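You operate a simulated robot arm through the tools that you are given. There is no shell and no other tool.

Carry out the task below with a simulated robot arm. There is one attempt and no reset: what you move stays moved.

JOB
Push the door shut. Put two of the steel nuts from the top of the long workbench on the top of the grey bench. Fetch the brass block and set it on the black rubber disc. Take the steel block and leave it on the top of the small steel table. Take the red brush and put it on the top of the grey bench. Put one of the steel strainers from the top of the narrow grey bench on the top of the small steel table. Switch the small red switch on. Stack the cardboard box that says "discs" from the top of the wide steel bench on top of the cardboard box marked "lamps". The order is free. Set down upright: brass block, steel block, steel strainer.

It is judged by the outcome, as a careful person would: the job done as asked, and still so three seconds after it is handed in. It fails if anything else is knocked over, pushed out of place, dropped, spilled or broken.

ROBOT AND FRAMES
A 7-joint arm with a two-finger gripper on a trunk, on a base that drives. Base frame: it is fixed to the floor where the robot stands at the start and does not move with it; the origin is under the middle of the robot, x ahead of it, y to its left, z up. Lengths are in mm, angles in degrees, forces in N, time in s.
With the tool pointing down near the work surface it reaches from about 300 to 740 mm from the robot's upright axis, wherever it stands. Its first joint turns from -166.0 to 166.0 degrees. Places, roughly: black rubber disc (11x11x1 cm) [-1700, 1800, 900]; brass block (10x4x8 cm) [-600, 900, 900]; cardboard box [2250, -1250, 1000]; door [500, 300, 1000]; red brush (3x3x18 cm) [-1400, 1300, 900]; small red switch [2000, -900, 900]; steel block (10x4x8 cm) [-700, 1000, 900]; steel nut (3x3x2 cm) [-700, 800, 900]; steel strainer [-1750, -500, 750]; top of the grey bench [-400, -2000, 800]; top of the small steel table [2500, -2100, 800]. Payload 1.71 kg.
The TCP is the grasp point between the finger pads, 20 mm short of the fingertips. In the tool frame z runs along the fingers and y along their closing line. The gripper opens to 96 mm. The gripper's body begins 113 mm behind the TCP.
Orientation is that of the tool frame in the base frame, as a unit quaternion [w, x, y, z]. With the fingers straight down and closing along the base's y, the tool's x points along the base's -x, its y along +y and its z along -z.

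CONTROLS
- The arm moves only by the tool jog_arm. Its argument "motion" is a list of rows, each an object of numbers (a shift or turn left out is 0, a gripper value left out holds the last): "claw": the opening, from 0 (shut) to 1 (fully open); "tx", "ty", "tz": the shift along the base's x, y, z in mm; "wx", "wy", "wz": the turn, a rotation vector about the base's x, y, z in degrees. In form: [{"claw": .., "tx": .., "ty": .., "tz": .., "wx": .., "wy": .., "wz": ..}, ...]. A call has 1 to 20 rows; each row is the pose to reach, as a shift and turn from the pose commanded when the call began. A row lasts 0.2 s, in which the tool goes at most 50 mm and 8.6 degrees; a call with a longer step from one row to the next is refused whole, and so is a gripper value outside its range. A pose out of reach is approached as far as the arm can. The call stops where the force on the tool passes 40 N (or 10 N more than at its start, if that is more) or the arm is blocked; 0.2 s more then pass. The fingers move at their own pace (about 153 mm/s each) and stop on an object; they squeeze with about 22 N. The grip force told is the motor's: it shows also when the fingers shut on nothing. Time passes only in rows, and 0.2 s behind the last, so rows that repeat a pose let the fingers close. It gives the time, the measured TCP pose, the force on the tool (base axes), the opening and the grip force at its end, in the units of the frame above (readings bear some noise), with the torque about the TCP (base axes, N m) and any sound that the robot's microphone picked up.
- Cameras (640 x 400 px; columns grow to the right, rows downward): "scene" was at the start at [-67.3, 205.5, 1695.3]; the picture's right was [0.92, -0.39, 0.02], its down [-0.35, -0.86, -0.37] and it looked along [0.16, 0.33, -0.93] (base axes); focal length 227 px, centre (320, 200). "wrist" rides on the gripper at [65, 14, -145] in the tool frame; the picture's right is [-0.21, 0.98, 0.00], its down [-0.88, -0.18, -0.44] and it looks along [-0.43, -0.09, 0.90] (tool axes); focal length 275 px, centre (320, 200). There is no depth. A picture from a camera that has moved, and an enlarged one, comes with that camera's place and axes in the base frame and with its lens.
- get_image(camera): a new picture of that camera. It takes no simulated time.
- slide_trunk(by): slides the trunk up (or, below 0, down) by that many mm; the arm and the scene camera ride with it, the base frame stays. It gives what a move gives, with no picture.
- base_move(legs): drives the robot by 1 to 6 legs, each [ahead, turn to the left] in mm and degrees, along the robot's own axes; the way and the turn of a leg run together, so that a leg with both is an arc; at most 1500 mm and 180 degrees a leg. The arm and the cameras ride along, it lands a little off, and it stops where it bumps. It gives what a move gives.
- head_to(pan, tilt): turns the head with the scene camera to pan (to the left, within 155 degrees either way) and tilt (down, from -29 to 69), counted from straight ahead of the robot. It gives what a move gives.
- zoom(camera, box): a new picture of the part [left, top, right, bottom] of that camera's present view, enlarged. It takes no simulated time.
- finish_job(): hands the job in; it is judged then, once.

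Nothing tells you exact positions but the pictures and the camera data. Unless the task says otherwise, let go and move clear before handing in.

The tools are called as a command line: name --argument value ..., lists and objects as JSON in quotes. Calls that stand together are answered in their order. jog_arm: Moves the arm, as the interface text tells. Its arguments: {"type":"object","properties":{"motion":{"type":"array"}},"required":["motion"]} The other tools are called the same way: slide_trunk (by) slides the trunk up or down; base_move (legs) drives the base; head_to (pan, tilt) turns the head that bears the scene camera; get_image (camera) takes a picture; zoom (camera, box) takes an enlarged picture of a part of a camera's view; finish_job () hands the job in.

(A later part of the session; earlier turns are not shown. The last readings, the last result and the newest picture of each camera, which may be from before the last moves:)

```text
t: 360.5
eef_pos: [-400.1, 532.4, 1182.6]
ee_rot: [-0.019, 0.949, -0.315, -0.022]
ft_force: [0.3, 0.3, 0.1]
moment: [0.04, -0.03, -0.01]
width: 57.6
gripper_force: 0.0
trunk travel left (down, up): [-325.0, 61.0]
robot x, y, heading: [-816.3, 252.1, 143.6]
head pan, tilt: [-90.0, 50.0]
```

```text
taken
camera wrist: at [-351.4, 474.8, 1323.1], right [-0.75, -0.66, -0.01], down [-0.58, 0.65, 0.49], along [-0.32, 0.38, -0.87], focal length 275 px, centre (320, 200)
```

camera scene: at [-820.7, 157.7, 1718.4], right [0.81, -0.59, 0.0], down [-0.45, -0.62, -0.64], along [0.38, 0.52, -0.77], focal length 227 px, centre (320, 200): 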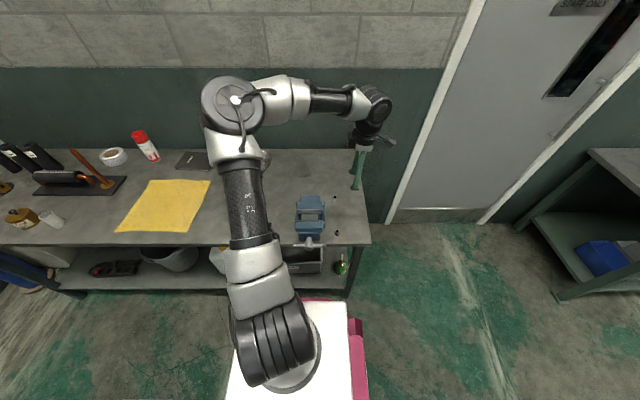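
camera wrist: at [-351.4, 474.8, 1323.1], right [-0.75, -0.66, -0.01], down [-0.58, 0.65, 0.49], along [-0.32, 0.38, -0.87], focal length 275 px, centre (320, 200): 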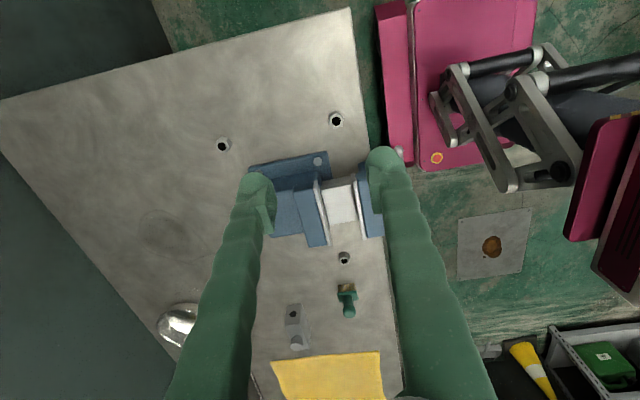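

The nuts are visible, and the door is still shut. I'll go above the nut nearest the front corner.

jog_arm --motion '[{"tx": -18, "ty": 5, "tz": -30, "wx": -1.5, "wy": -0.9}, {"tx": -36, "ty": 11, "tz": -70, "wx": -2.9, "wy": -1.7}, {"tx": -36, "ty": 11, "tz": -115, "wx": -2.9, "wy": -1.7}, {"tx": -36, "ty": 11, "tz": -160, "wx": -2.9, "wy": -1.7}, {"tx": -36, "ty": 11, "tz": -190, "wx": -2.9, "wy": -1.7}, {"tx": -36, "ty": 11, "tz": -190, "wx": -2.9, "wy": -1.7}]'

get_image --camera "wrist"

zoom --camera "wrist" --box '[260, 70, 400, 190]'

```text
t: 361.9
eef_pos: [-443.7, 545.4, 992.8]
ee_rot: [0.001, 0.949, -0.314, 0.003]
ft_force: [0.6, 0.2, -0.6]
moment: [-0.01, 0.03, -0.01]
width: 57.5
gripper_force: 0.2
trunk travel left (down, up): [-325.0, 61.0]
robot x, y, heading: [-820.7, 251.9, 143.8]
head pan, tilt: [-90.0, 50.0]
```

```text
taken
camera wrist: at [-399.3, 496.3, 1138.4], right [-0.75, -0.66, 0.0], down [-0.6, 0.67, 0.44], along [-0.29, 0.33, -0.9], focal length 275 px, centre (320, 200)
```

wrist: 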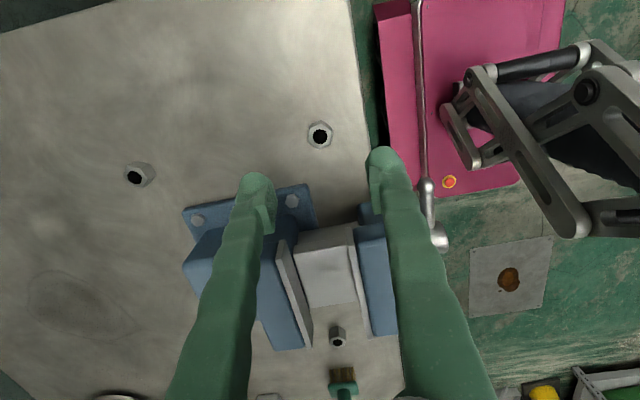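

```text
3.33 times, centred on (330, 130) of wrist
camera zoom: at [-399.3, 496.3, 1138.4], right [-0.75, -0.66, 0.0], down [-0.6, 0.67, 0.44], along [-0.29, 0.33, -0.9], focal length 918 px, centre (287, 433)
```

zoom: 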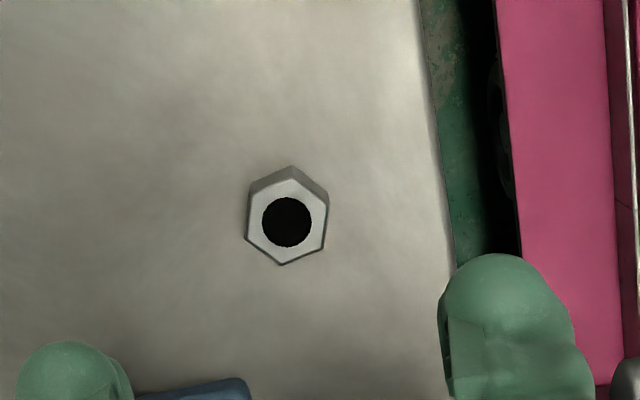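

jog_arm --motion '[{"tx": 3, "ty": -4, "tz": -20, "wz": -8}, {"tx": 3, "ty": -4, "tz": -60, "wz": -16}, {"tx": 3, "ty": -4, "tz": -90, "wz": -16}, {"tx": 3, "ty": -4, "tz": -103, "wz": -16}, {"tx": 3, "ty": -4, "tz": -103, "wz": -16}]'

get_image --camera "wrist"

```text
t: 363.1
eef_pos: [-437.6, 540.6, 889.7]
ee_rot: [0.002, 0.896, -0.443, 0.002]
ft_force: [-0.2, -0.4, 0.0]
moment: [-0.01, 0.03, -0.01]
width: 57.8
gripper_force: 0.0
trunk travel left (down, up): [-325.0, 61.0]
robot x, y, heading: [-813.4, 253.3, 143.9]
head pan, tilt: [-90.0, 50.0]
```

```text
taken
camera wrist: at [-409.5, 481.2, 1034.4], right [-0.9, -0.43, 0.0], down [-0.39, 0.81, 0.44], along [-0.19, 0.4, -0.9], focal length 275 px, centre (320, 200)
```

wrist: 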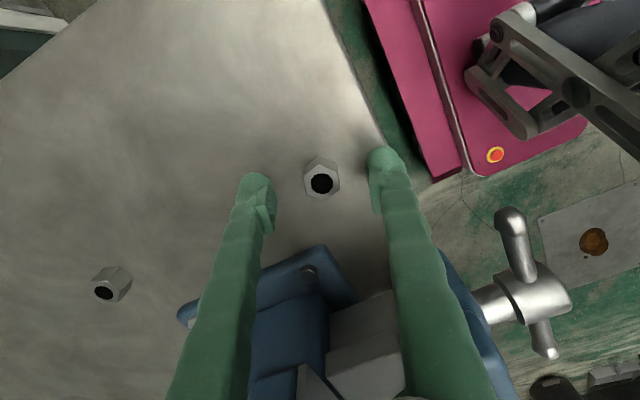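

jog_arm --motion '[{"tz": -3}, {"tz": -6}, {"tz": -6, "claw": 0.2}, {"tz": -6, "claw": 0}, {"tz": -6, "claw": 0}, {"tz": -6, "claw": 0}]'

jog_arm --motion '[{"tz": 15}, {"tz": 50}, {"tz": 95}, {"tz": 140}, {"tz": 185}, {"tz": 230}]'

get_image --camera "wrist"

```text
t: 364.4
eef_pos: [-425.1, 532.5, 887.0]
ee_rot: [-0.004, 0.895, -0.445, -0.002]
ft_force: [-5.6, 0.3, 36.0]
moment: [0.03, 0.24, 0.0]
width: 5.8
gripper_force: 22.0
trunk travel left (down, up): [-325.0, 61.0]
robot x, y, heading: [-816.7, 256.1, 143.8]
head pan, tilt: [-90.0, 50.0]
stopped in row 6: the force on the tool passed its limit at 42 N (the readings are from after the stop); the commanded pose is now the measured one
```

```text
t: 365.8
eef_pos: [-429.0, 532.1, 1114.8]
ee_rot: [-0.002, 0.896, -0.444, -0.002]
ft_force: [-0.2, 0.2, 0.9]
moment: [-0.01, -0.01, 0.0]
width: 0.1
gripper_force: 21.7
trunk travel left (down, up): [-325.0, 61.0]
robot x, y, heading: [-815.8, 252.5, 143.8]
head pan, tilt: [-90.0, 50.0]
```

```text
taken
camera wrist: at [-399.1, 470.8, 1259.3], right [-0.9, -0.43, 0.0], down [-0.38, 0.81, 0.45], along [-0.19, 0.41, -0.89], focal length 275 px, centre (320, 200)
```

wrist: 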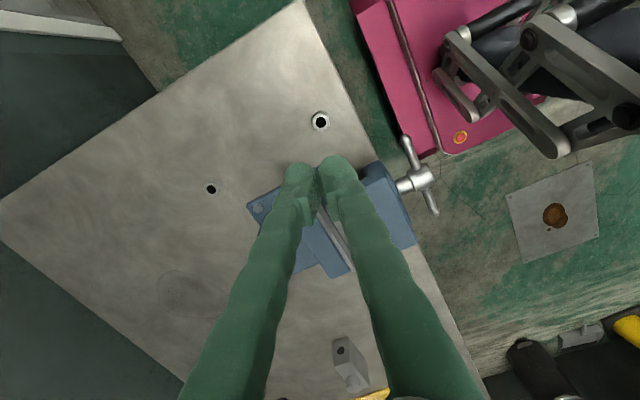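

The fingertips touched the bench (top is about z = 866) and slid past the nut. I'll line up again and grip slightly higher.

jog_arm --motion '[{"claw": 0.6, "tz": -40}, {"tz": -85}, {"tz": -125}, {"tz": -125}]'

get_image --camera "wrist"

zoom --camera "wrist" --box '[260, 80, 400, 200]'

```text
t: 366.8
eef_pos: [-426.0, 532.0, 988.5]
ee_rot: [-0.002, 0.896, -0.444, -0.002]
ft_force: [1.0, -0.3, -0.8]
moment: [-0.02, 0.01, 0.02]
width: 57.7
gripper_force: 0.1
trunk travel left (down, up): [-325.0, 61.0]
robot x, y, heading: [-818.8, 254.7, 143.8]
head pan, tilt: [-90.0, 50.0]
```

```text
taken
camera wrist: at [-397.2, 471.3, 1132.3], right [-0.9, -0.43, 0.0], down [-0.38, 0.81, 0.45], along [-0.19, 0.41, -0.89], focal length 275 px, centre (320, 200)
```

wrist: 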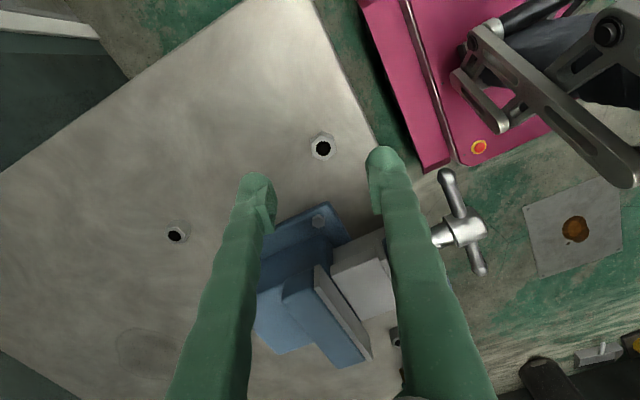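

```text
3.33 times, centred on (330, 140) of wrist
camera zoom: at [-397.2, 471.3, 1132.3], right [-0.9, -0.43, 0.0], down [-0.38, 0.81, 0.45], along [-0.19, 0.41, -0.89], focal length 918 px, centre (287, 400)
```

zoom: 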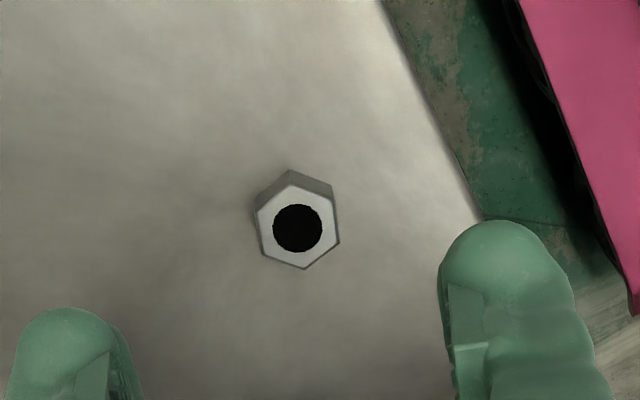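

jog_arm --motion '[{"tx": -4, "ty": 2, "tz": -40}, {"tx": -4, "ty": 2, "tz": -80}, {"tx": -4, "ty": 2, "tz": -98}, {"tx": -4, "ty": 2, "tz": -98}, {"tx": -4, "ty": 2, "tz": -98, "claw": 0.3}, {"tx": -4, "ty": 2, "tz": -98, "claw": 0}, {"tx": -4, "ty": 2, "tz": -98, "claw": 0}, {"tx": -4, "ty": 2, "tz": -98, "claw": 0}]'

get_image --camera "wrist"

```text
t: 368.6
eef_pos: [-430.9, 533.9, 890.0]
ee_rot: [-0.002, 0.896, -0.444, -0.003]
ft_force: [0.5, -0.1, 0.0]
moment: [-0.04, -0.02, 0.01]
width: 0.0
gripper_force: 21.7
trunk travel left (down, up): [-325.0, 61.0]
robot x, y, heading: [-817.1, 247.8, 143.8]
head pan, tilt: [-90.0, 50.0]
```

```text
taken
camera wrist: at [-401.0, 473.1, 1034.5], right [-0.9, -0.43, 0.0], down [-0.38, 0.81, 0.45], along [-0.19, 0.41, -0.89], focal length 275 px, centre (320, 200)
```

wrist: 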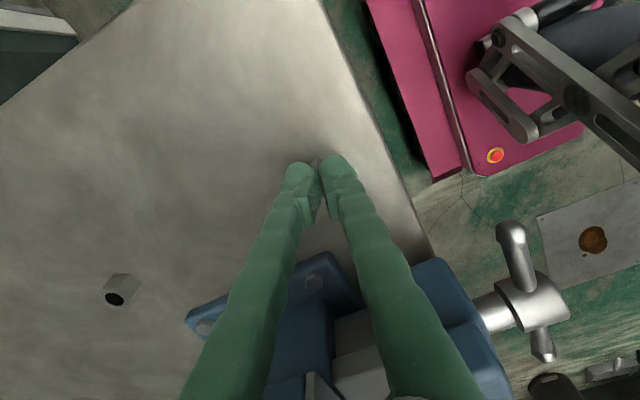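

The fingers closed just above the nut, so the nut and bench are lower than I assumed. I'll open and go down about 18 mm further.

jog_arm --motion '[{"tz": 10}, {"tz": 10, "claw": 0.6}, {"tz": 10, "claw": 0.6}, {"tz": 10, "claw": 0.6}]'

get_image --camera "wrist"

```text
t: 369.6
eef_pos: [-430.0, 535.0, 900.3]
ee_rot: [-0.001, 0.896, -0.444, -0.004]
ft_force: [0.2, 0.2, 0.1]
moment: [-0.03, 0.0, 0.02]
width: 57.6
gripper_force: 0.0
trunk travel left (down, up): [-325.0, 61.0]
robot x, y, heading: [-816.2, 254.3, 143.7]
head pan, tilt: [-90.0, 50.0]
```

```text
taken
camera wrist: at [-401.1, 473.2, 1044.9], right [-0.9, -0.43, 0.0], down [-0.38, 0.81, 0.45], along [-0.19, 0.41, -0.89], focal length 275 px, centre (320, 200)
```

wrist: 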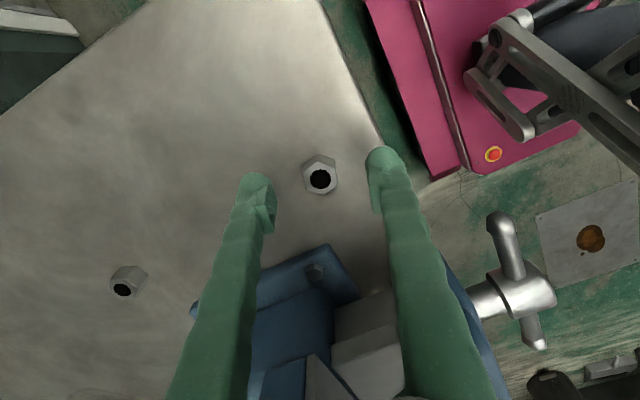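

jog_arm --motion '[{"tx": -1, "ty": 2, "tz": -12}, {"tx": -1, "ty": 2, "tz": -20}, {"tx": -1, "ty": 2, "tz": -26}, {"tx": -1, "ty": 2, "tz": -26}]'

jog_arm --motion '[{"claw": 0.3}, {"claw": 0.1}, {"claw": 0}, {"claw": 0}, {"claw": 0}]'

get_image --camera "wrist"

```text
t: 370.6
eef_pos: [-431.2, 536.7, 874.3]
ee_rot: [-0.002, 0.896, -0.444, -0.003]
ft_force: [0.4, -0.6, 0.2]
moment: [-0.01, 0.02, 0.04]
width: 57.7
gripper_force: 0.1
trunk travel left (down, up): [-325.0, 61.0]
robot x, y, heading: [-817.4, 252.7, 143.6]
head pan, tilt: [-90.0, 50.0]
```

```text
t: 371.8
eef_pos: [-431.7, 538.2, 874.3]
ee_rot: [-0.002, 0.896, -0.445, -0.004]
ft_force: [0.3, -0.3, -0.5]
moment: [0.0, 0.01, 0.0]
width: 22.6
gripper_force: 21.9
trunk travel left (down, up): [-325.0, 61.0]
robot x, y, heading: [-816.9, 254.5, 143.8]
head pan, tilt: [-90.0, 50.0]
```

```text
taken
camera wrist: at [-401.9, 476.2, 1018.7], right [-0.9, -0.43, 0.0], down [-0.38, 0.81, 0.45], along [-0.19, 0.41, -0.89], focal length 275 px, centre (320, 200)
```

wrist: 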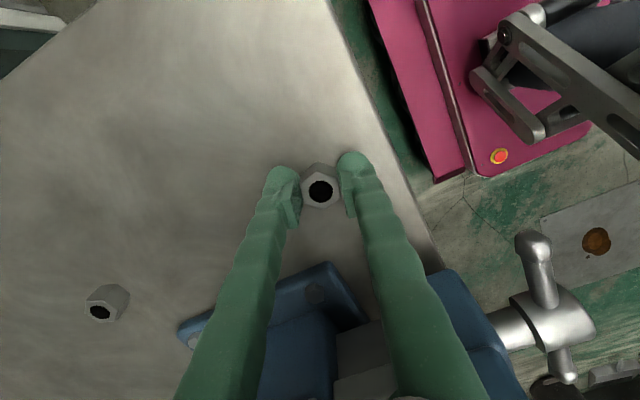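

The nut is gripped at 22.6 mm. I'll lift it and head to the grey bench by a route with more clearance.

jog_arm --motion '[{"tz": 20}, {"tz": 60}, {"tz": 105}, {"tz": 150}, {"tz": 195}, {"tz": 240}, {"tz": 280}, {"tz": 315}]'

get_image --camera "wrist"

base_move --legs '[[-700, -25]]'

base_move --legs '[[0, -180]]'

```text
t: 373.6
eef_pos: [-431.3, 537.3, 1188.8]
ee_rot: [-0.003, 0.896, -0.443, -0.003]
ft_force: [0.1, -0.9, -0.2]
moment: [0.02, -0.03, -0.02]
width: 22.7
gripper_force: 22.3
trunk travel left (down, up): [-325.0, 61.0]
robot x, y, heading: [-818.4, 252.5, 143.9]
head pan, tilt: [-90.0, 50.0]
```

```text
taken
camera wrist: at [-402.0, 476.3, 1333.3], right [-0.9, -0.43, 0.0], down [-0.38, 0.81, 0.45], along [-0.19, 0.41, -0.89], focal length 275 px, centre (320, 200)
```

wrist: 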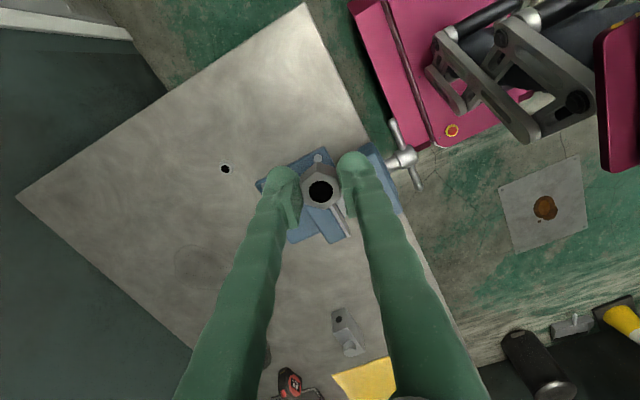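

```text
t: 377.6
eef_pos: [104.4, -164.0, 1189.4]
ee_rot: [0.001, 0.778, -0.629, 0.0]
ft_force: [1.1, 0.6, 0.1]
moment: [-0.01, 0.03, -0.01]
width: 22.7
gripper_force: 22.0
trunk travel left (down, up): [-325.0, 61.0]
robot x, y, heading: [-366.5, -268.9, 118.3]
head pan, tilt: [-90.0, 50.0]
```

```text
t: 386.8
eef_pos: [-831.7, -371.7, 1188.5]
ee_rot: [0.004, 0.62, 0.785, -0.003]
ft_force: [-0.9, 0.4, 0.2]
moment: [-0.03, -0.02, -0.04]
width: 22.8
gripper_force: 22.0
trunk travel left (down, up): [-325.0, 61.0]
robot x, y, heading: [-365.6, -272.0, -60.1]
head pan, tilt: [-90.0, 50.0]
```

base_move --legs '[[0, -28], [713, 0], [0, 35.5], [522, 0], [0, 17]]'

head_to --pan -80 --tilt 45

get_image --camera "scene"

get_image --camera "wrist"

```text
t: 398.5
eef_pos: [-393.3, -1694.9, 1189.8]
ee_rot: [-0.005, 0.435, 0.901, 0.0]
ft_force: [0.1, -0.1, -0.1]
moment: [0.0, -0.04, -0.02]
width: 22.9
gripper_force: 21.6
trunk travel left (down, up): [-325.0, 61.0]
robot x, y, heading: [-32.6, -1398.0, -35.2]
head pan, tilt: [-90.0, 50.0]
```

```text
t: 399.2
eef_pos: [-377.3, -1707.0, 1193.6]
ee_rot: [-0.013, 0.434, 0.901, 0.0]
ft_force: [1.0, -0.6, -0.9]
moment: [0.11, 0.1, -0.01]
width: 22.8
gripper_force: 22.2
trunk travel left (down, up): [-325.0, 61.0]
robot x, y, heading: [-31.5, -1401.1, -35.4]
head pan, tilt: [-80.0, 45.0]
```

```text
taken
camera scene: at [2.5, -1331.5, 1725.7], right [-0.9, 0.43, 0.02], down [0.29, 0.65, -0.7], along [-0.31, -0.63, -0.71], focal length 227 px, centre (320, 200)
```

scene: 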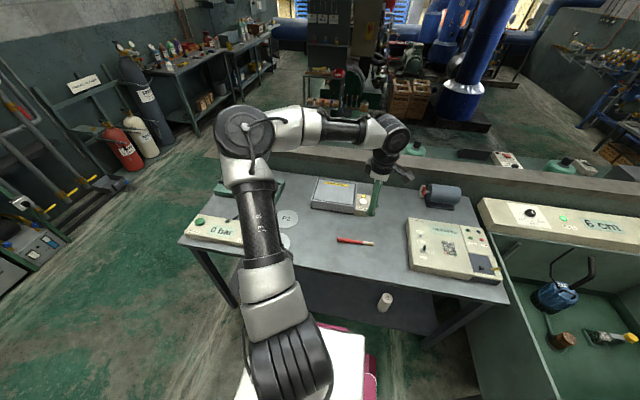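

```text
taken
camera wrist: at [-403.5, -1648.9, 1338.8], right [0.89, 0.45, -0.02], down [0.41, -0.81, 0.42], along [0.18, -0.39, -0.91], focal length 275 px, centre (320, 200)
```

wrist: 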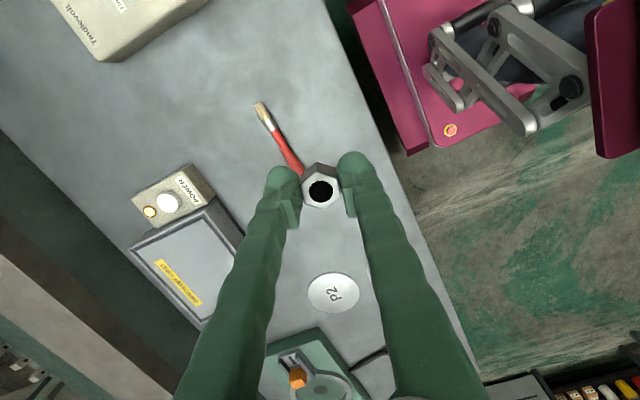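

jog_arm --motion '[{"tx": 38, "ty": -21}, {"tx": 76, "ty": -42}, {"tx": 114, "ty": -63}, {"tx": 152, "ty": -83}, {"tx": 152, "ty": -83, "tz": -45}, {"tx": 152, "ty": -83, "tz": -90}, {"tx": 152, "ty": -83, "tz": -135}, {"tx": 152, "ty": -83, "tz": -180}, {"tx": 152, "ty": -83, "tz": -225}, {"tx": 152, "ty": -83, "tz": -265}, {"tx": 152, "ty": -83, "tz": -285}, {"tx": 152, "ty": -83, "tz": -295}]'

get_image --camera "wrist"

zoom --camera "scene" --box '[260, 200, 400, 290]'

```text
t: 401.8
eef_pos: [-235.6, -1782.3, 895.9]
ee_rot: [-0.009, 0.436, 0.9, 0.0]
ft_force: [-0.7, 0.0, -1.3]
moment: [0.0, -0.01, -0.01]
width: 22.8
gripper_force: 21.9
trunk travel left (down, up): [-325.0, 61.0]
robot x, y, heading: [-30.1, -1396.5, -35.2]
head pan, tilt: [-80.0, 45.0]
```

```text
taken
camera wrist: at [-262.1, -1723.8, 1041.9], right [0.9, 0.45, -0.01], down [0.41, -0.81, 0.43], along [0.18, -0.39, -0.9], focal length 275 px, centre (320, 200)
```

wrist: 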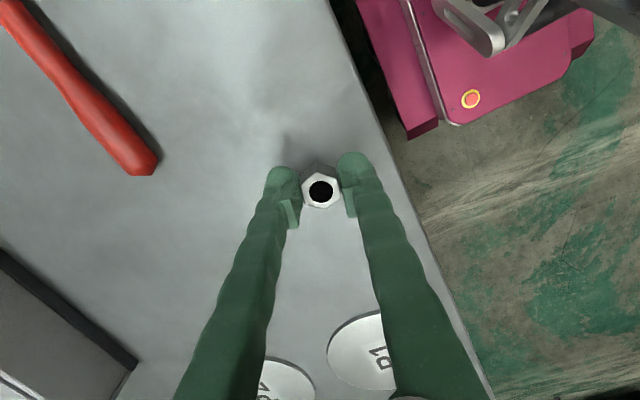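

```text
4.44 times, centred on (330, 245) of scene
camera zoom: at [-3.9, -1327.2, 1725.6], right [-0.9, 0.43, 0.02], down [0.29, 0.65, -0.7], along [-0.31, -0.63, -0.71], focal length 1008 px, centre (276, 0)
```

zoom: 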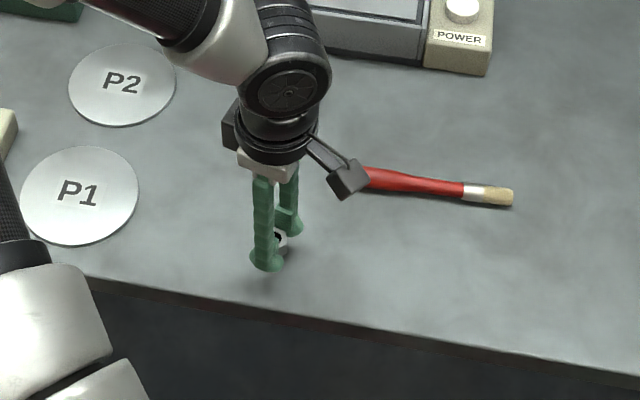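

jog_arm --motion '[{"tx": -18, "ty": -26, "tz": -4}, {"tx": -18, "ty": -26, "tz": -8}, {"tx": -18, "ty": -26, "tz": -12}, {"tx": -18, "ty": -26, "tz": -16}]'

jog_arm --motion '[{"tz": -2}, {"tz": -4}, {"tz": -6}]'

```text
t: 402.8
eef_pos: [-253.7, -1808.3, 879.4]
ee_rot: [-0.008, 0.437, 0.9, 0.0]
ft_force: [0.2, -0.2, 0.2]
moment: [0.02, 0.01, 0.03]
width: 22.4
gripper_force: 22.5
trunk travel left (down, up): [-325.0, 61.0]
robot x, y, heading: [-34.7, -1397.4, -35.4]
head pan, tilt: [-80.0, 45.0]
```

```text
t: 403.6
eef_pos: [-252.7, -1809.6, 875.5]
ee_rot: [-0.009, 0.435, 0.9, 0.0]
ft_force: [0.8, -0.4, 2.7]
moment: [0.03, -0.05, 0.02]
width: 22.4
gripper_force: 21.4
trunk travel left (down, up): [-325.0, 61.0]
robot x, y, heading: [-30.5, -1400.4, -35.2]
head pan, tilt: [-80.0, 45.0]
```

jog_arm --motion '[{"claw": 0.35}, {"claw": 0.5}, {"claw": 0.5}, {"tz": 25}, {"tz": 70}, {"tz": 115}, {"tz": 160}, {"tz": 205}, {"tz": 250}, {"tz": 295}, {"tz": 315}]'

get_image --camera "wrist"

zoom --camera "scene" --box '[260, 200, 400, 290]'

```text
t: 406.0
eef_pos: [-253.0, -1808.2, 1189.8]
ee_rot: [-0.009, 0.436, 0.9, -0.001]
ft_force: [-0.5, 0.2, -0.6]
moment: [-0.02, 0.02, 0.01]
width: 48.0
gripper_force: 0.2
trunk travel left (down, up): [-325.0, 61.0]
robot x, y, heading: [-32.5, -1400.6, -35.2]
head pan, tilt: [-80.0, 45.0]
```

```text
taken
camera wrist: at [-281.1, -1749.5, 1335.1], right [0.9, 0.45, -0.01], down [0.41, -0.81, 0.43], along [0.18, -0.39, -0.9], focal length 275 px, centre (320, 200)
```

wrist: 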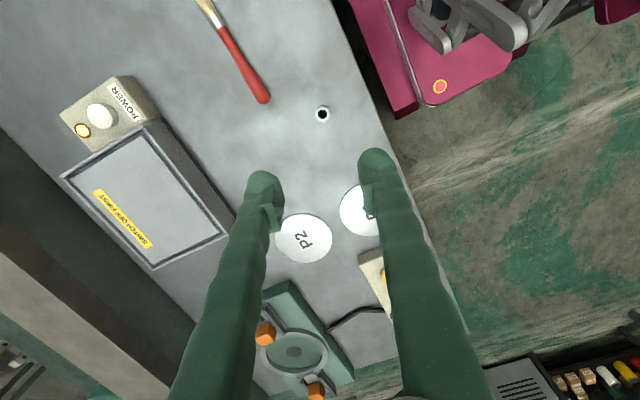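

```text
4.44 times, centred on (330, 245) of scene
camera zoom: at [-3.2, -1327.4, 1725.6], right [-0.9, 0.43, 0.02], down [0.29, 0.65, -0.7], along [-0.31, -0.63, -0.71], focal length 1008 px, centre (276, 0)
```

zoom: 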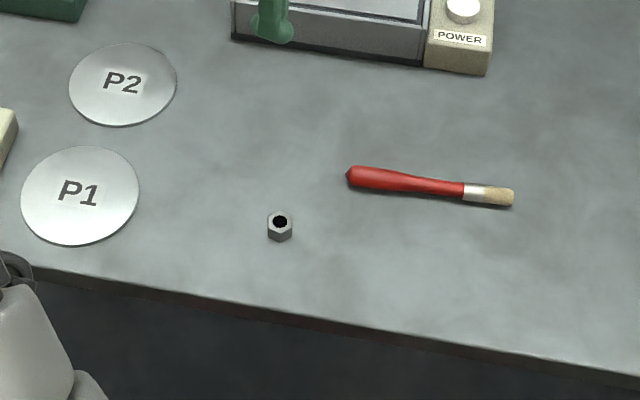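

The first nut is placed. I'll retrace the route to fetch the second nut, the one away from the vise.

base_move --legs '[[0, -17.3], [-522, 0], [0, -35.5], [-713, 0]]'

base_move --legs '[[0, -148]]'

```text
t: 416.1
eef_pos: [-837.8, -341.1, 1189.5]
ee_rot: [-0.008, 0.788, 0.615, 0.004]
ft_force: [0.7, 0.7, 0.4]
moment: [-0.01, 0.01, 0.0]
width: 47.9
gripper_force: 0.1
trunk travel left (down, up): [-325.0, 61.0]
robot x, y, heading: [-378.8, -267.7, -87.6]
head pan, tilt: [-80.0, 45.0]
```

```text
t: 424.0
eef_pos: [4.6, -2.0, 1189.8]
ee_rot: [-0.002, 0.79, -0.613, 0.002]
ft_force: [-0.2, -0.4, -0.3]
moment: [-0.01, 0.01, 0.01]
width: 48.1
gripper_force: 0.0
trunk travel left (down, up): [-325.0, 61.0]
robot x, y, heading: [-382.9, -274.4, 120.9]
head pan, tilt: [-80.0, 45.0]
```

base_move --legs '[[0, 2.6], [578, 0], [0, 20]]'

head_to --pan -90 --tilt 50

get_image --camera "wrist"

get_image --camera "scene"

```text
t: 429.1
eef_pos: [-434.1, 604.3, 1190.8]
ee_rot: [-0.004, 0.893, -0.451, -0.006]
ft_force: [0.3, 0.1, -1.2]
moment: [-0.01, -0.02, 0.02]
width: 47.8
gripper_force: 0.1
trunk travel left (down, up): [-325.0, 61.0]
robot x, y, heading: [-703.7, 215.2, 142.7]
head pan, tilt: [-80.0, 45.0]
```

```text
t: 429.9
eef_pos: [-418.3, 591.5, 1189.3]
ee_rot: [-0.005, 0.893, -0.45, -0.013]
ft_force: [0.3, -0.3, -0.3]
moment: [0.06, 0.04, 0.0]
width: 48.0
gripper_force: 0.1
trunk travel left (down, up): [-325.0, 61.0]
robot x, y, heading: [-700.6, 219.5, 143.0]
head pan, tilt: [-90.0, 50.0]
```

```text
taken
camera wrist: at [-387.7, 527.4, 1333.8], right [-0.91, -0.41, 0.01], down [-0.36, 0.81, 0.47], along [-0.2, 0.42, -0.88], focal length 275 px, centre (320, 200)
```

wrist: 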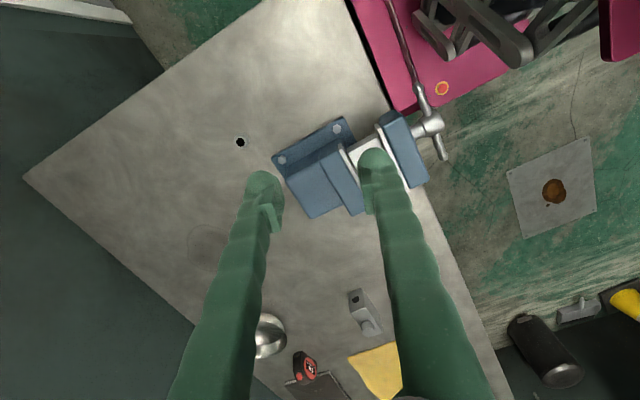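

```text
taken
camera scene: at [-723.2, 134.6, 1718.9], right [0.8, -0.6, 0.02], down [-0.45, -0.62, -0.64], along [0.4, 0.51, -0.77], focal length 227 px, centre (320, 200)
```

scene: 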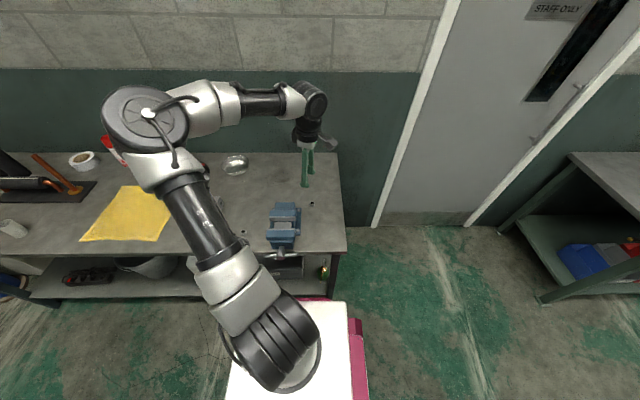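

jog_arm --motion '[{"claw": 0.6, "tx": 28, "ty": 32}, {"tx": 56, "ty": 64, "wx": -0.6, "wy": -0.5}, {"tx": 80, "ty": 92, "wx": -1.2, "wy": -1.1}, {"tx": 97, "ty": 111, "wx": -1.2, "wy": -1.1}, {"tx": 97, "ty": 111, "tz": -45, "wx": -1.2, "wy": -1.1}, {"tx": 97, "ty": 111, "tz": -90, "wx": -1.2, "wy": -1.1}, {"tx": 97, "ty": 111, "tz": -135, "wx": -1.2, "wy": -1.1}, {"tx": 97, "ty": 111, "tz": -180, "wx": -1.2, "wy": -1.1}, {"tx": 97, "ty": 111, "tz": -210, "wx": -1.2, "wy": -1.1}, {"tx": 97, "ty": 111, "tz": -210, "wx": -1.2, "wy": -1.1}]'

zoom --camera "wrist" --box '[250, 80, 390, 200]'

```text
t: 432.1
eef_pos: [-320.3, 701.6, 982.0]
ee_rot: [0.0, 0.893, -0.451, 0.0]
ft_force: [0.8, 0.0, 0.2]
moment: [0.04, 0.0, 0.03]
width: 57.6
gripper_force: 0.1
trunk travel left (down, up): [-325.0, 61.0]
robot x, y, heading: [-703.7, 218.0, 142.9]
head pan, tilt: [-90.0, 50.0]
```

```text
3.33 times, centred on (320, 140) of wrist
camera zoom: at [-292.1, 642.1, 1126.2], right [-0.91, -0.42, 0.0], down [-0.37, 0.81, 0.45], along [-0.18, 0.41, -0.9], focal length 918 px, centre (320, 400)
```

zoom: 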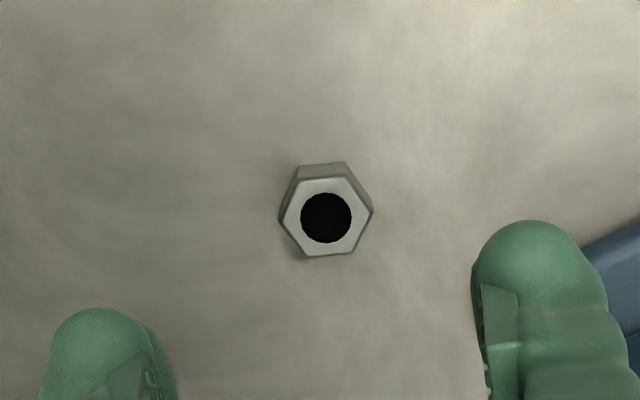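

jog_arm --motion '[{"tx": -1, "ty": 1, "tz": -20, "wz": 8}, {"tx": -1, "ty": 1, "tz": -40, "wz": 16}, {"tx": -1, "ty": 1, "tz": -60, "wz": 23}, {"tx": -1, "ty": 1, "tz": -80, "wz": 23}, {"tx": -1, "ty": 1, "tz": -80, "wz": 23}]'

get_image --camera "wrist"

```text
t: 433.3
eef_pos: [-324.1, 705.4, 901.8]
ee_rot: [0.0, 0.965, -0.263, 0.0]
ft_force: [0.7, 0.2, -0.7]
moment: [0.03, 0.03, 0.01]
width: 57.5
gripper_force: 0.1
trunk travel left (down, up): [-325.0, 61.0]
robot x, y, heading: [-701.4, 215.1, 143.0]
head pan, tilt: [-90.0, 50.0]
```

```text
taken
camera wrist: at [-273.3, 659.1, 1046.4], right [-0.67, -0.74, 0.0], down [-0.66, 0.6, 0.44], along [-0.33, 0.3, -0.9], focal length 275 px, centre (320, 200)
```

wrist: 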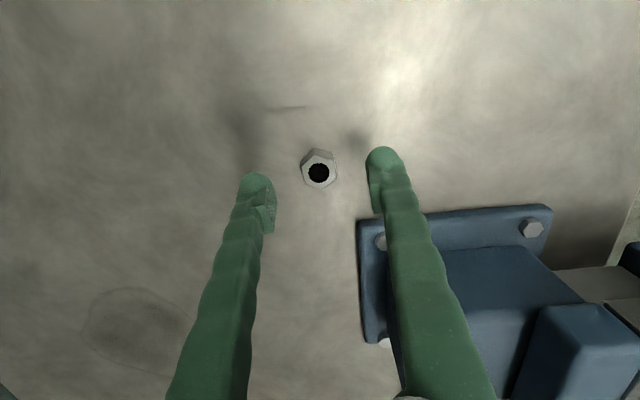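

jog_arm --motion '[{"tz": -12}, {"tz": -22}, {"tz": -28}, {"tz": -28, "claw": 0.3}, {"tz": -28, "claw": 0.1}, {"tz": -28, "claw": 0}, {"tz": -28, "claw": 0}, {"tz": -28, "claw": 0}]'

jog_arm --motion '[{"tz": 20}, {"tz": 60}, {"tz": 105}, {"tz": 150}, {"tz": 195}, {"tz": 240}, {"tz": 280}, {"tz": 315}]'

get_image --camera "wrist"

```text
t: 435.1
eef_pos: [-322.1, 704.6, 872.9]
ee_rot: [0.001, 0.964, -0.264, 0.001]
ft_force: [-0.1, 0.1, -0.1]
moment: [0.02, -0.02, 0.01]
width: 22.8
gripper_force: 22.2
trunk travel left (down, up): [-325.0, 61.0]
robot x, y, heading: [-703.4, 216.4, 142.8]
head pan, tilt: [-90.0, 50.0]
```

```text
t: 436.9
eef_pos: [-323.4, 703.0, 1189.3]
ee_rot: [0.001, 0.965, -0.264, -0.001]
ft_force: [0.0, -0.2, -0.2]
moment: [0.0, 0.05, 0.02]
width: 22.7
gripper_force: 22.2
trunk travel left (down, up): [-325.0, 61.0]
robot x, y, heading: [-702.1, 214.0, 143.1]
head pan, tilt: [-90.0, 50.0]
```

```text
taken
camera wrist: at [-272.0, 659.4, 1334.4], right [-0.68, -0.74, 0.0], down [-0.66, 0.61, 0.45], along [-0.33, 0.3, -0.9], focal length 275 px, centre (320, 200)
```

wrist: 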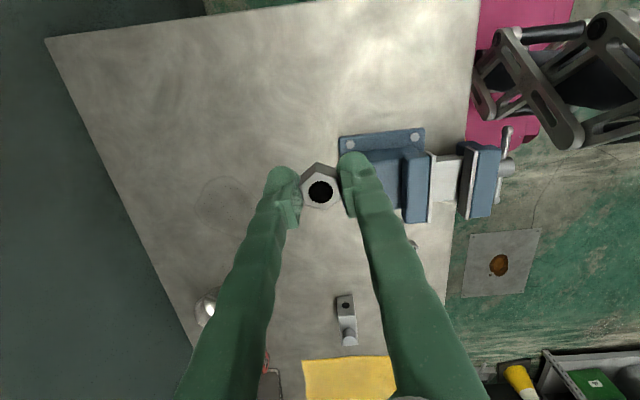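

jog_arm --motion '[{"tx": -27, "ty": -34}, {"tx": -54, "ty": -68}, {"tx": -80, "ty": -103}]'

base_move --legs '[[-600, -25]]'

base_move --legs '[[0, 150]]'

```text
t: 437.7
eef_pos: [-405.9, 599.2, 1190.2]
ee_rot: [0.0, 0.965, -0.263, 0.0]
ft_force: [-0.4, 0.1, -0.3]
moment: [0.05, -0.03, 0.01]
width: 22.5
gripper_force: 21.7
trunk travel left (down, up): [-325.0, 61.0]
robot x, y, heading: [-700.5, 214.9, 142.8]
head pan, tilt: [-90.0, 50.0]
```

```text
t: 441.2
eef_pos: [111.1, -1.8, 1188.6]
ee_rot: [0.001, 0.887, -0.462, 0.001]
ft_force: [-0.1, -0.3, -0.4]
moment: [0.02, 0.03, 0.01]
width: 22.6
gripper_force: 22.1
trunk travel left (down, up): [-325.0, 61.0]
robot x, y, heading: [-316.2, -231.6, 118.4]
head pan, tilt: [-90.0, 50.0]
```

```text
t: 449.0
eef_pos: [-800.2, -194.4, 1188.4]
ee_rot: [0.002, 0.68, 0.734, -0.002]
ft_force: [0.1, 0.1, -0.6]
moment: [0.02, -0.01, 0.02]
width: 22.6
gripper_force: 22.1
trunk travel left (down, up): [-325.0, 61.0]
robot x, y, heading: [-326.1, -224.8, -92.1]
head pan, tilt: [-90.0, 50.0]
```

base_move --legs '[[0, 0.7], [760, 0], [0, 38.7], [522, 0], [0, 17]]'

head_to --pan -80 --tilt 45

get_image --camera "wrist"

get_image --camera "scene"

```text
t: 459.8
eef_pos: [-348.2, -1780.4, 1188.5]
ee_rot: [0.01, 0.26, 0.965, -0.004]
ft_force: [0.6, -0.4, -1.3]
moment: [-0.03, 0.01, 0.02]
width: 22.7
gripper_force: 21.5
trunk travel left (down, up): [-325.0, 61.0]
robot x, y, heading: [-34.6, -1419.9, -37.0]
head pan, tilt: [-90.0, 50.0]
```

```text
t: 460.5
eef_pos: [-360.0, -1770.0, 1187.8]
ee_rot: [0.017, 0.261, 0.965, -0.007]
ft_force: [-0.1, 0.8, -0.5]
moment: [0.04, 0.03, 0.0]
width: 22.8
gripper_force: 21.5
trunk travel left (down, up): [-325.0, 61.0]
robot x, y, heading: [-32.9, -1420.9, -37.0]
head pan, tilt: [-80.0, 45.0]
```

```text
taken
camera wrist: at [-414.2, -1722.2, 1330.2], right [0.67, 0.74, 0.0], down [0.65, -0.59, 0.48], along [0.36, -0.32, -0.88], focal length 275 px, centre (320, 200)
```

wrist: 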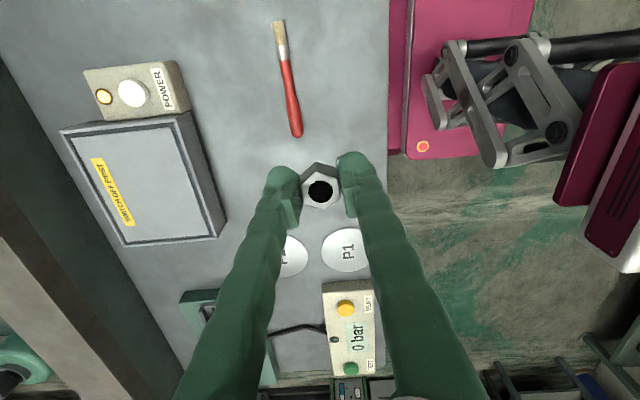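

```text
taken
camera scene: at [-3.5, -1350.4, 1725.6], right [-0.89, 0.45, 0.02], down [0.31, 0.64, -0.7], along [-0.33, -0.62, -0.71], focal length 227 px, centre (320, 200)
```

scene: 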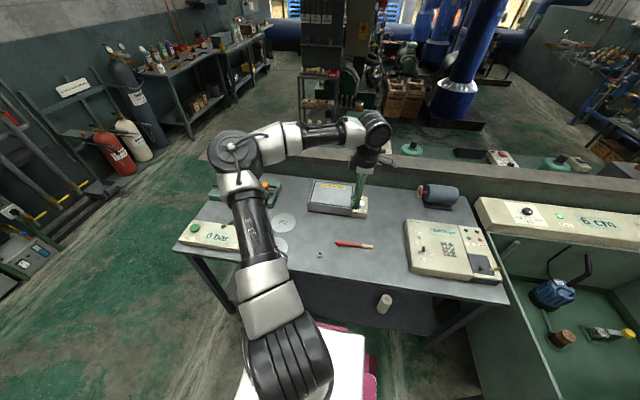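

jog_arm --motion '[{"tx": -5, "ty": 34, "wx": 0.6, "wy": 0.8}, {"tx": -10, "ty": 68, "wx": 1, "wy": 1.5}, {"tx": -10, "ty": 68, "tz": -45, "wx": 1, "wy": 1.5}, {"tx": -10, "ty": 68, "tz": -90, "wx": 1, "wy": 1.5}, {"tx": -10, "ty": 68, "tz": -135, "wx": 1, "wy": 1.5}, {"tx": -10, "ty": 68, "tz": -180, "wx": 1, "wy": 1.5}, {"tx": -10, "ty": 68, "tz": -225, "wx": 1, "wy": 1.5}, {"tx": -10, "ty": 68, "tz": -265, "wx": 1, "wy": 1.5}, {"tx": -10, "ty": 68, "tz": -290, "wx": 1, "wy": 1.5}, {"tx": -10, "ty": 68, "tz": -290, "wx": 1, "wy": 1.5}]'

get_image --camera "wrist"

```text
t: 462.7
eef_pos: [-370.5, -1701.8, 897.4]
ee_rot: [0.003, 0.261, 0.965, -0.003]
ft_force: [-0.3, 0.2, -0.9]
moment: [-0.01, 0.02, -0.02]
width: 22.7
gripper_force: 22.1
trunk travel left (down, up): [-325.0, 61.0]
robot x, y, heading: [-34.5, -1417.4, -36.5]
head pan, tilt: [-80.0, 45.0]
```

```text
taken
camera wrist: at [-421.4, -1656.1, 1041.4], right [0.67, 0.74, 0.0], down [0.66, -0.6, 0.45], along [0.33, -0.3, -0.89], focal length 275 px, centre (320, 200)
```

wrist: 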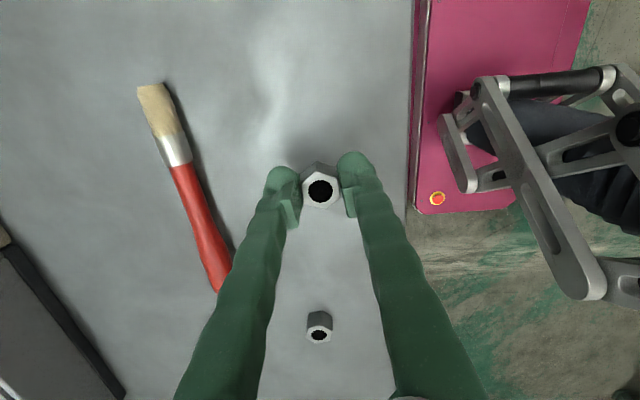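

jog_arm --motion '[{"tz": -6}, {"tz": -12}, {"tz": -17}, {"tz": -21}, {"tz": -23}]'

jog_arm --motion '[{"claw": 0.35}, {"claw": 0.5}, {"claw": 0.5}, {"tz": 25}, {"tz": 70}, {"tz": 115}, {"tz": 160}, {"tz": 205}, {"tz": 250}, {"tz": 295}, {"tz": 315}]'

zoom --camera "scene" --box '[260, 200, 420, 300]'

```text
t: 463.9
eef_pos: [-373.4, -1700.2, 874.6]
ee_rot: [0.002, 0.26, 0.965, -0.003]
ft_force: [-0.2, 0.7, -0.5]
moment: [0.02, -0.01, -0.01]
width: 22.7
gripper_force: 22.4
trunk travel left (down, up): [-325.0, 61.0]
robot x, y, heading: [-33.5, -1416.6, -36.6]
head pan, tilt: [-80.0, 45.0]
```

```text
t: 466.3
eef_pos: [-370.6, -1703.9, 1189.1]
ee_rot: [0.004, 0.262, 0.965, -0.003]
ft_force: [-0.2, -0.2, 0.2]
moment: [-0.01, 0.0, -0.02]
width: 48.1
gripper_force: 0.1
trunk travel left (down, up): [-325.0, 61.0]
robot x, y, heading: [-35.9, -1418.3, -36.4]
head pan, tilt: [-80.0, 45.0]
```

```text
4.00 times, centred on (340, 250) of scene
camera zoom: at [-4.9, -1349.3, 1725.6], right [-0.89, 0.45, 0.02], down [0.31, 0.64, -0.7], along [-0.33, -0.62, -0.71], focal length 907 px, centre (240, 0)
```

zoom: 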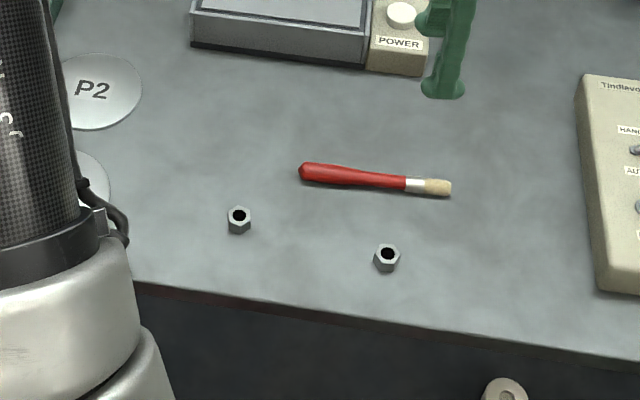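

Both nuts and the brush are on the grey bench. Next is a strainer from the narrow grey bench beyond the sink, so I'll drive there along the aisle.

base_move --legs '[[0, -25], [-530, 0], [0, 25]]'

base_move --legs '[[-1000, 0]]'

head_to --pan -110 --tilt 40

get_image --camera "scene"

```text
t: 472.6
eef_pos: [-611.3, -1246.2, 1190.6]
ee_rot: [-0.002, 0.259, 0.966, 0.0]
ft_force: [0.3, 0.4, 0.3]
moment: [-0.06, -0.01, 0.01]
width: 48.1
gripper_force: 0.0
trunk travel left (down, up): [-325.0, 61.0]
robot x, y, heading: [-281.5, -958.5, -36.6]
head pan, tilt: [-80.0, 45.0]
```

```text
t: 478.2
eef_pos: [-1434.5, -626.7, 1190.0]
ee_rot: [0.003, 0.264, 0.964, -0.004]
ft_force: [-0.2, -0.7, -0.3]
moment: [-0.01, 0.0, 0.03]
width: 48.1
gripper_force: 0.2
trunk travel left (down, up): [-325.0, 61.0]
robot x, y, heading: [-1091.5, -341.1, -37.0]
head pan, tilt: [-80.0, 45.0]
```

```text
t: 479.1
eef_pos: [-1437.6, -623.4, 1189.7]
ee_rot: [0.005, 0.265, 0.964, -0.004]
ft_force: [-0.4, 0.0, -0.4]
moment: [0.0, -0.03, 0.01]
width: 48.2
gripper_force: 0.1
trunk travel left (down, up): [-325.0, 61.0]
robot x, y, heading: [-1094.6, -347.3, -37.2]
head pan, tilt: [-110.0, 40.0]
```

```text
taken
camera scene: at [-1100.7, -247.9, 1733.4], right [-0.54, 0.84, 0.01], down [0.53, 0.35, -0.77], along [-0.65, -0.41, -0.64], focal length 227 px, centre (320, 200)
```

scene: 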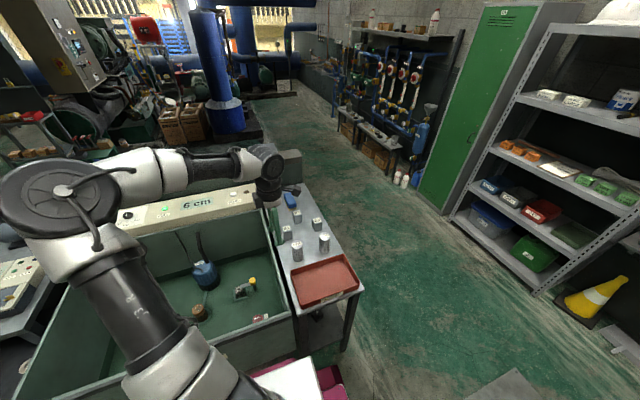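

zoom --camera "scene" --box '[250, 170, 380, 320]'

get_image --camera "wrist"

```text
2.67 times, centred on (315, 245) of scene
camera zoom: at [-1100.7, -247.9, 1733.4], right [-0.54, 0.84, 0.01], down [0.53, 0.35, -0.77], along [-0.65, -0.41, -0.64], focal length 605 px, centre (333, 80)
```

zoom: 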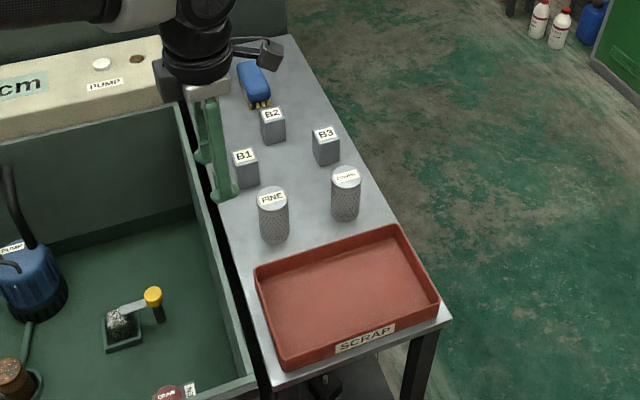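

```text
taken
camera wrist: at [-1487.1, -576.6, 1333.8], right [0.68, 0.74, 0.0], down [0.66, -0.6, 0.45], along [0.33, -0.31, -0.89], focal length 275 px, centre (320, 200)
```

wrist: 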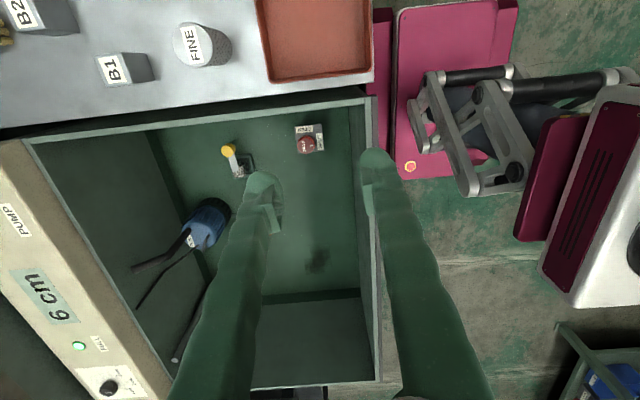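

The strainers are the two mesh cylinders, FINE and the one beside it; the B1–B3 cubes must stay put. I'll reverse a little and take the FINE one.

base_move --legs '[[-225, 1]]'

jog_arm --motion '[{"claw": 1}, {"claw": 1}, {"claw": 1}]'

get_image --camera "wrist"

head_to --pan -90 --tilt 45

get_image --camera "scene"

```text
t: 480.9
eef_pos: [-1596.9, -507.3, 1190.9]
ee_rot: [-0.004, 0.253, 0.967, 0.001]
ft_force: [1.8, -1.3, -0.5]
moment: [0.31, 0.19, -0.02]
width: 47.9
gripper_force: 0.0
trunk travel left (down, up): [-325.0, 61.0]
robot x, y, heading: [-1275.1, -208.7, -36.1]
head pan, tilt: [-110.0, 40.0]
```

```text
t: 481.7
eef_pos: [-1611.2, -496.5, 1189.8]
ee_rot: [0.005, 0.252, 0.968, -0.002]
ft_force: [0.2, 0.5, -0.5]
moment: [0.05, -0.04, 0.02]
width: 96.1
gripper_force: 0.0
trunk travel left (down, up): [-325.0, 61.0]
robot x, y, heading: [-1278.0, -211.9, -36.2]
head pan, tilt: [-110.0, 40.0]
```

```text
taken
camera wrist: at [-1663.1, -451.4, 1332.9], right [0.66, 0.75, 0.0], down [0.67, -0.59, 0.45], along [0.34, -0.3, -0.89], focal length 275 px, centre (320, 200)
```

wrist: 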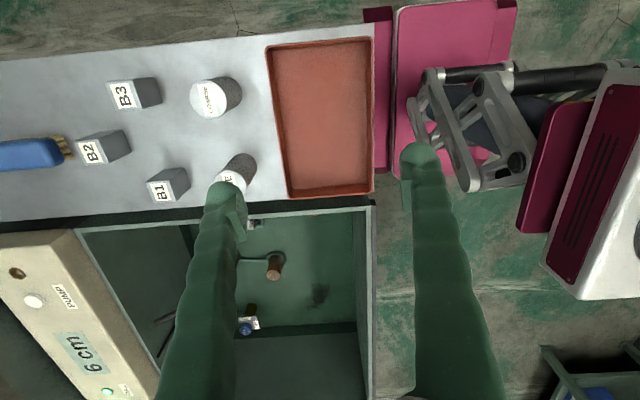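

```text
t: 482.5
eef_pos: [-1627.8, -485.3, 1187.3]
ee_rot: [0.014, 0.255, 0.967, -0.005]
ft_force: [0.8, 0.3, 0.0]
moment: [-0.04, 0.05, -0.02]
width: 96.2
gripper_force: 0.1
trunk travel left (down, up): [-325.0, 61.0]
robot x, y, heading: [-1277.4, -208.3, -36.1]
head pan, tilt: [-90.0, 45.0]
```

```text
taken
camera scene: at [-1290.4, -110.0, 1724.7], right [-0.81, 0.59, -0.01], down [0.42, 0.57, -0.71], along [-0.41, -0.57, -0.71], focal length 227 px, centre (320, 200)
```

scene: 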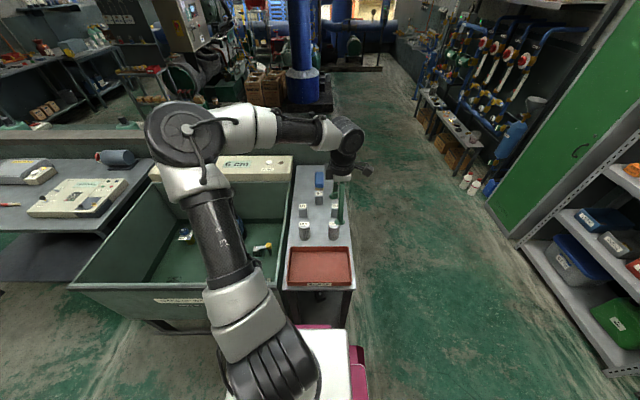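

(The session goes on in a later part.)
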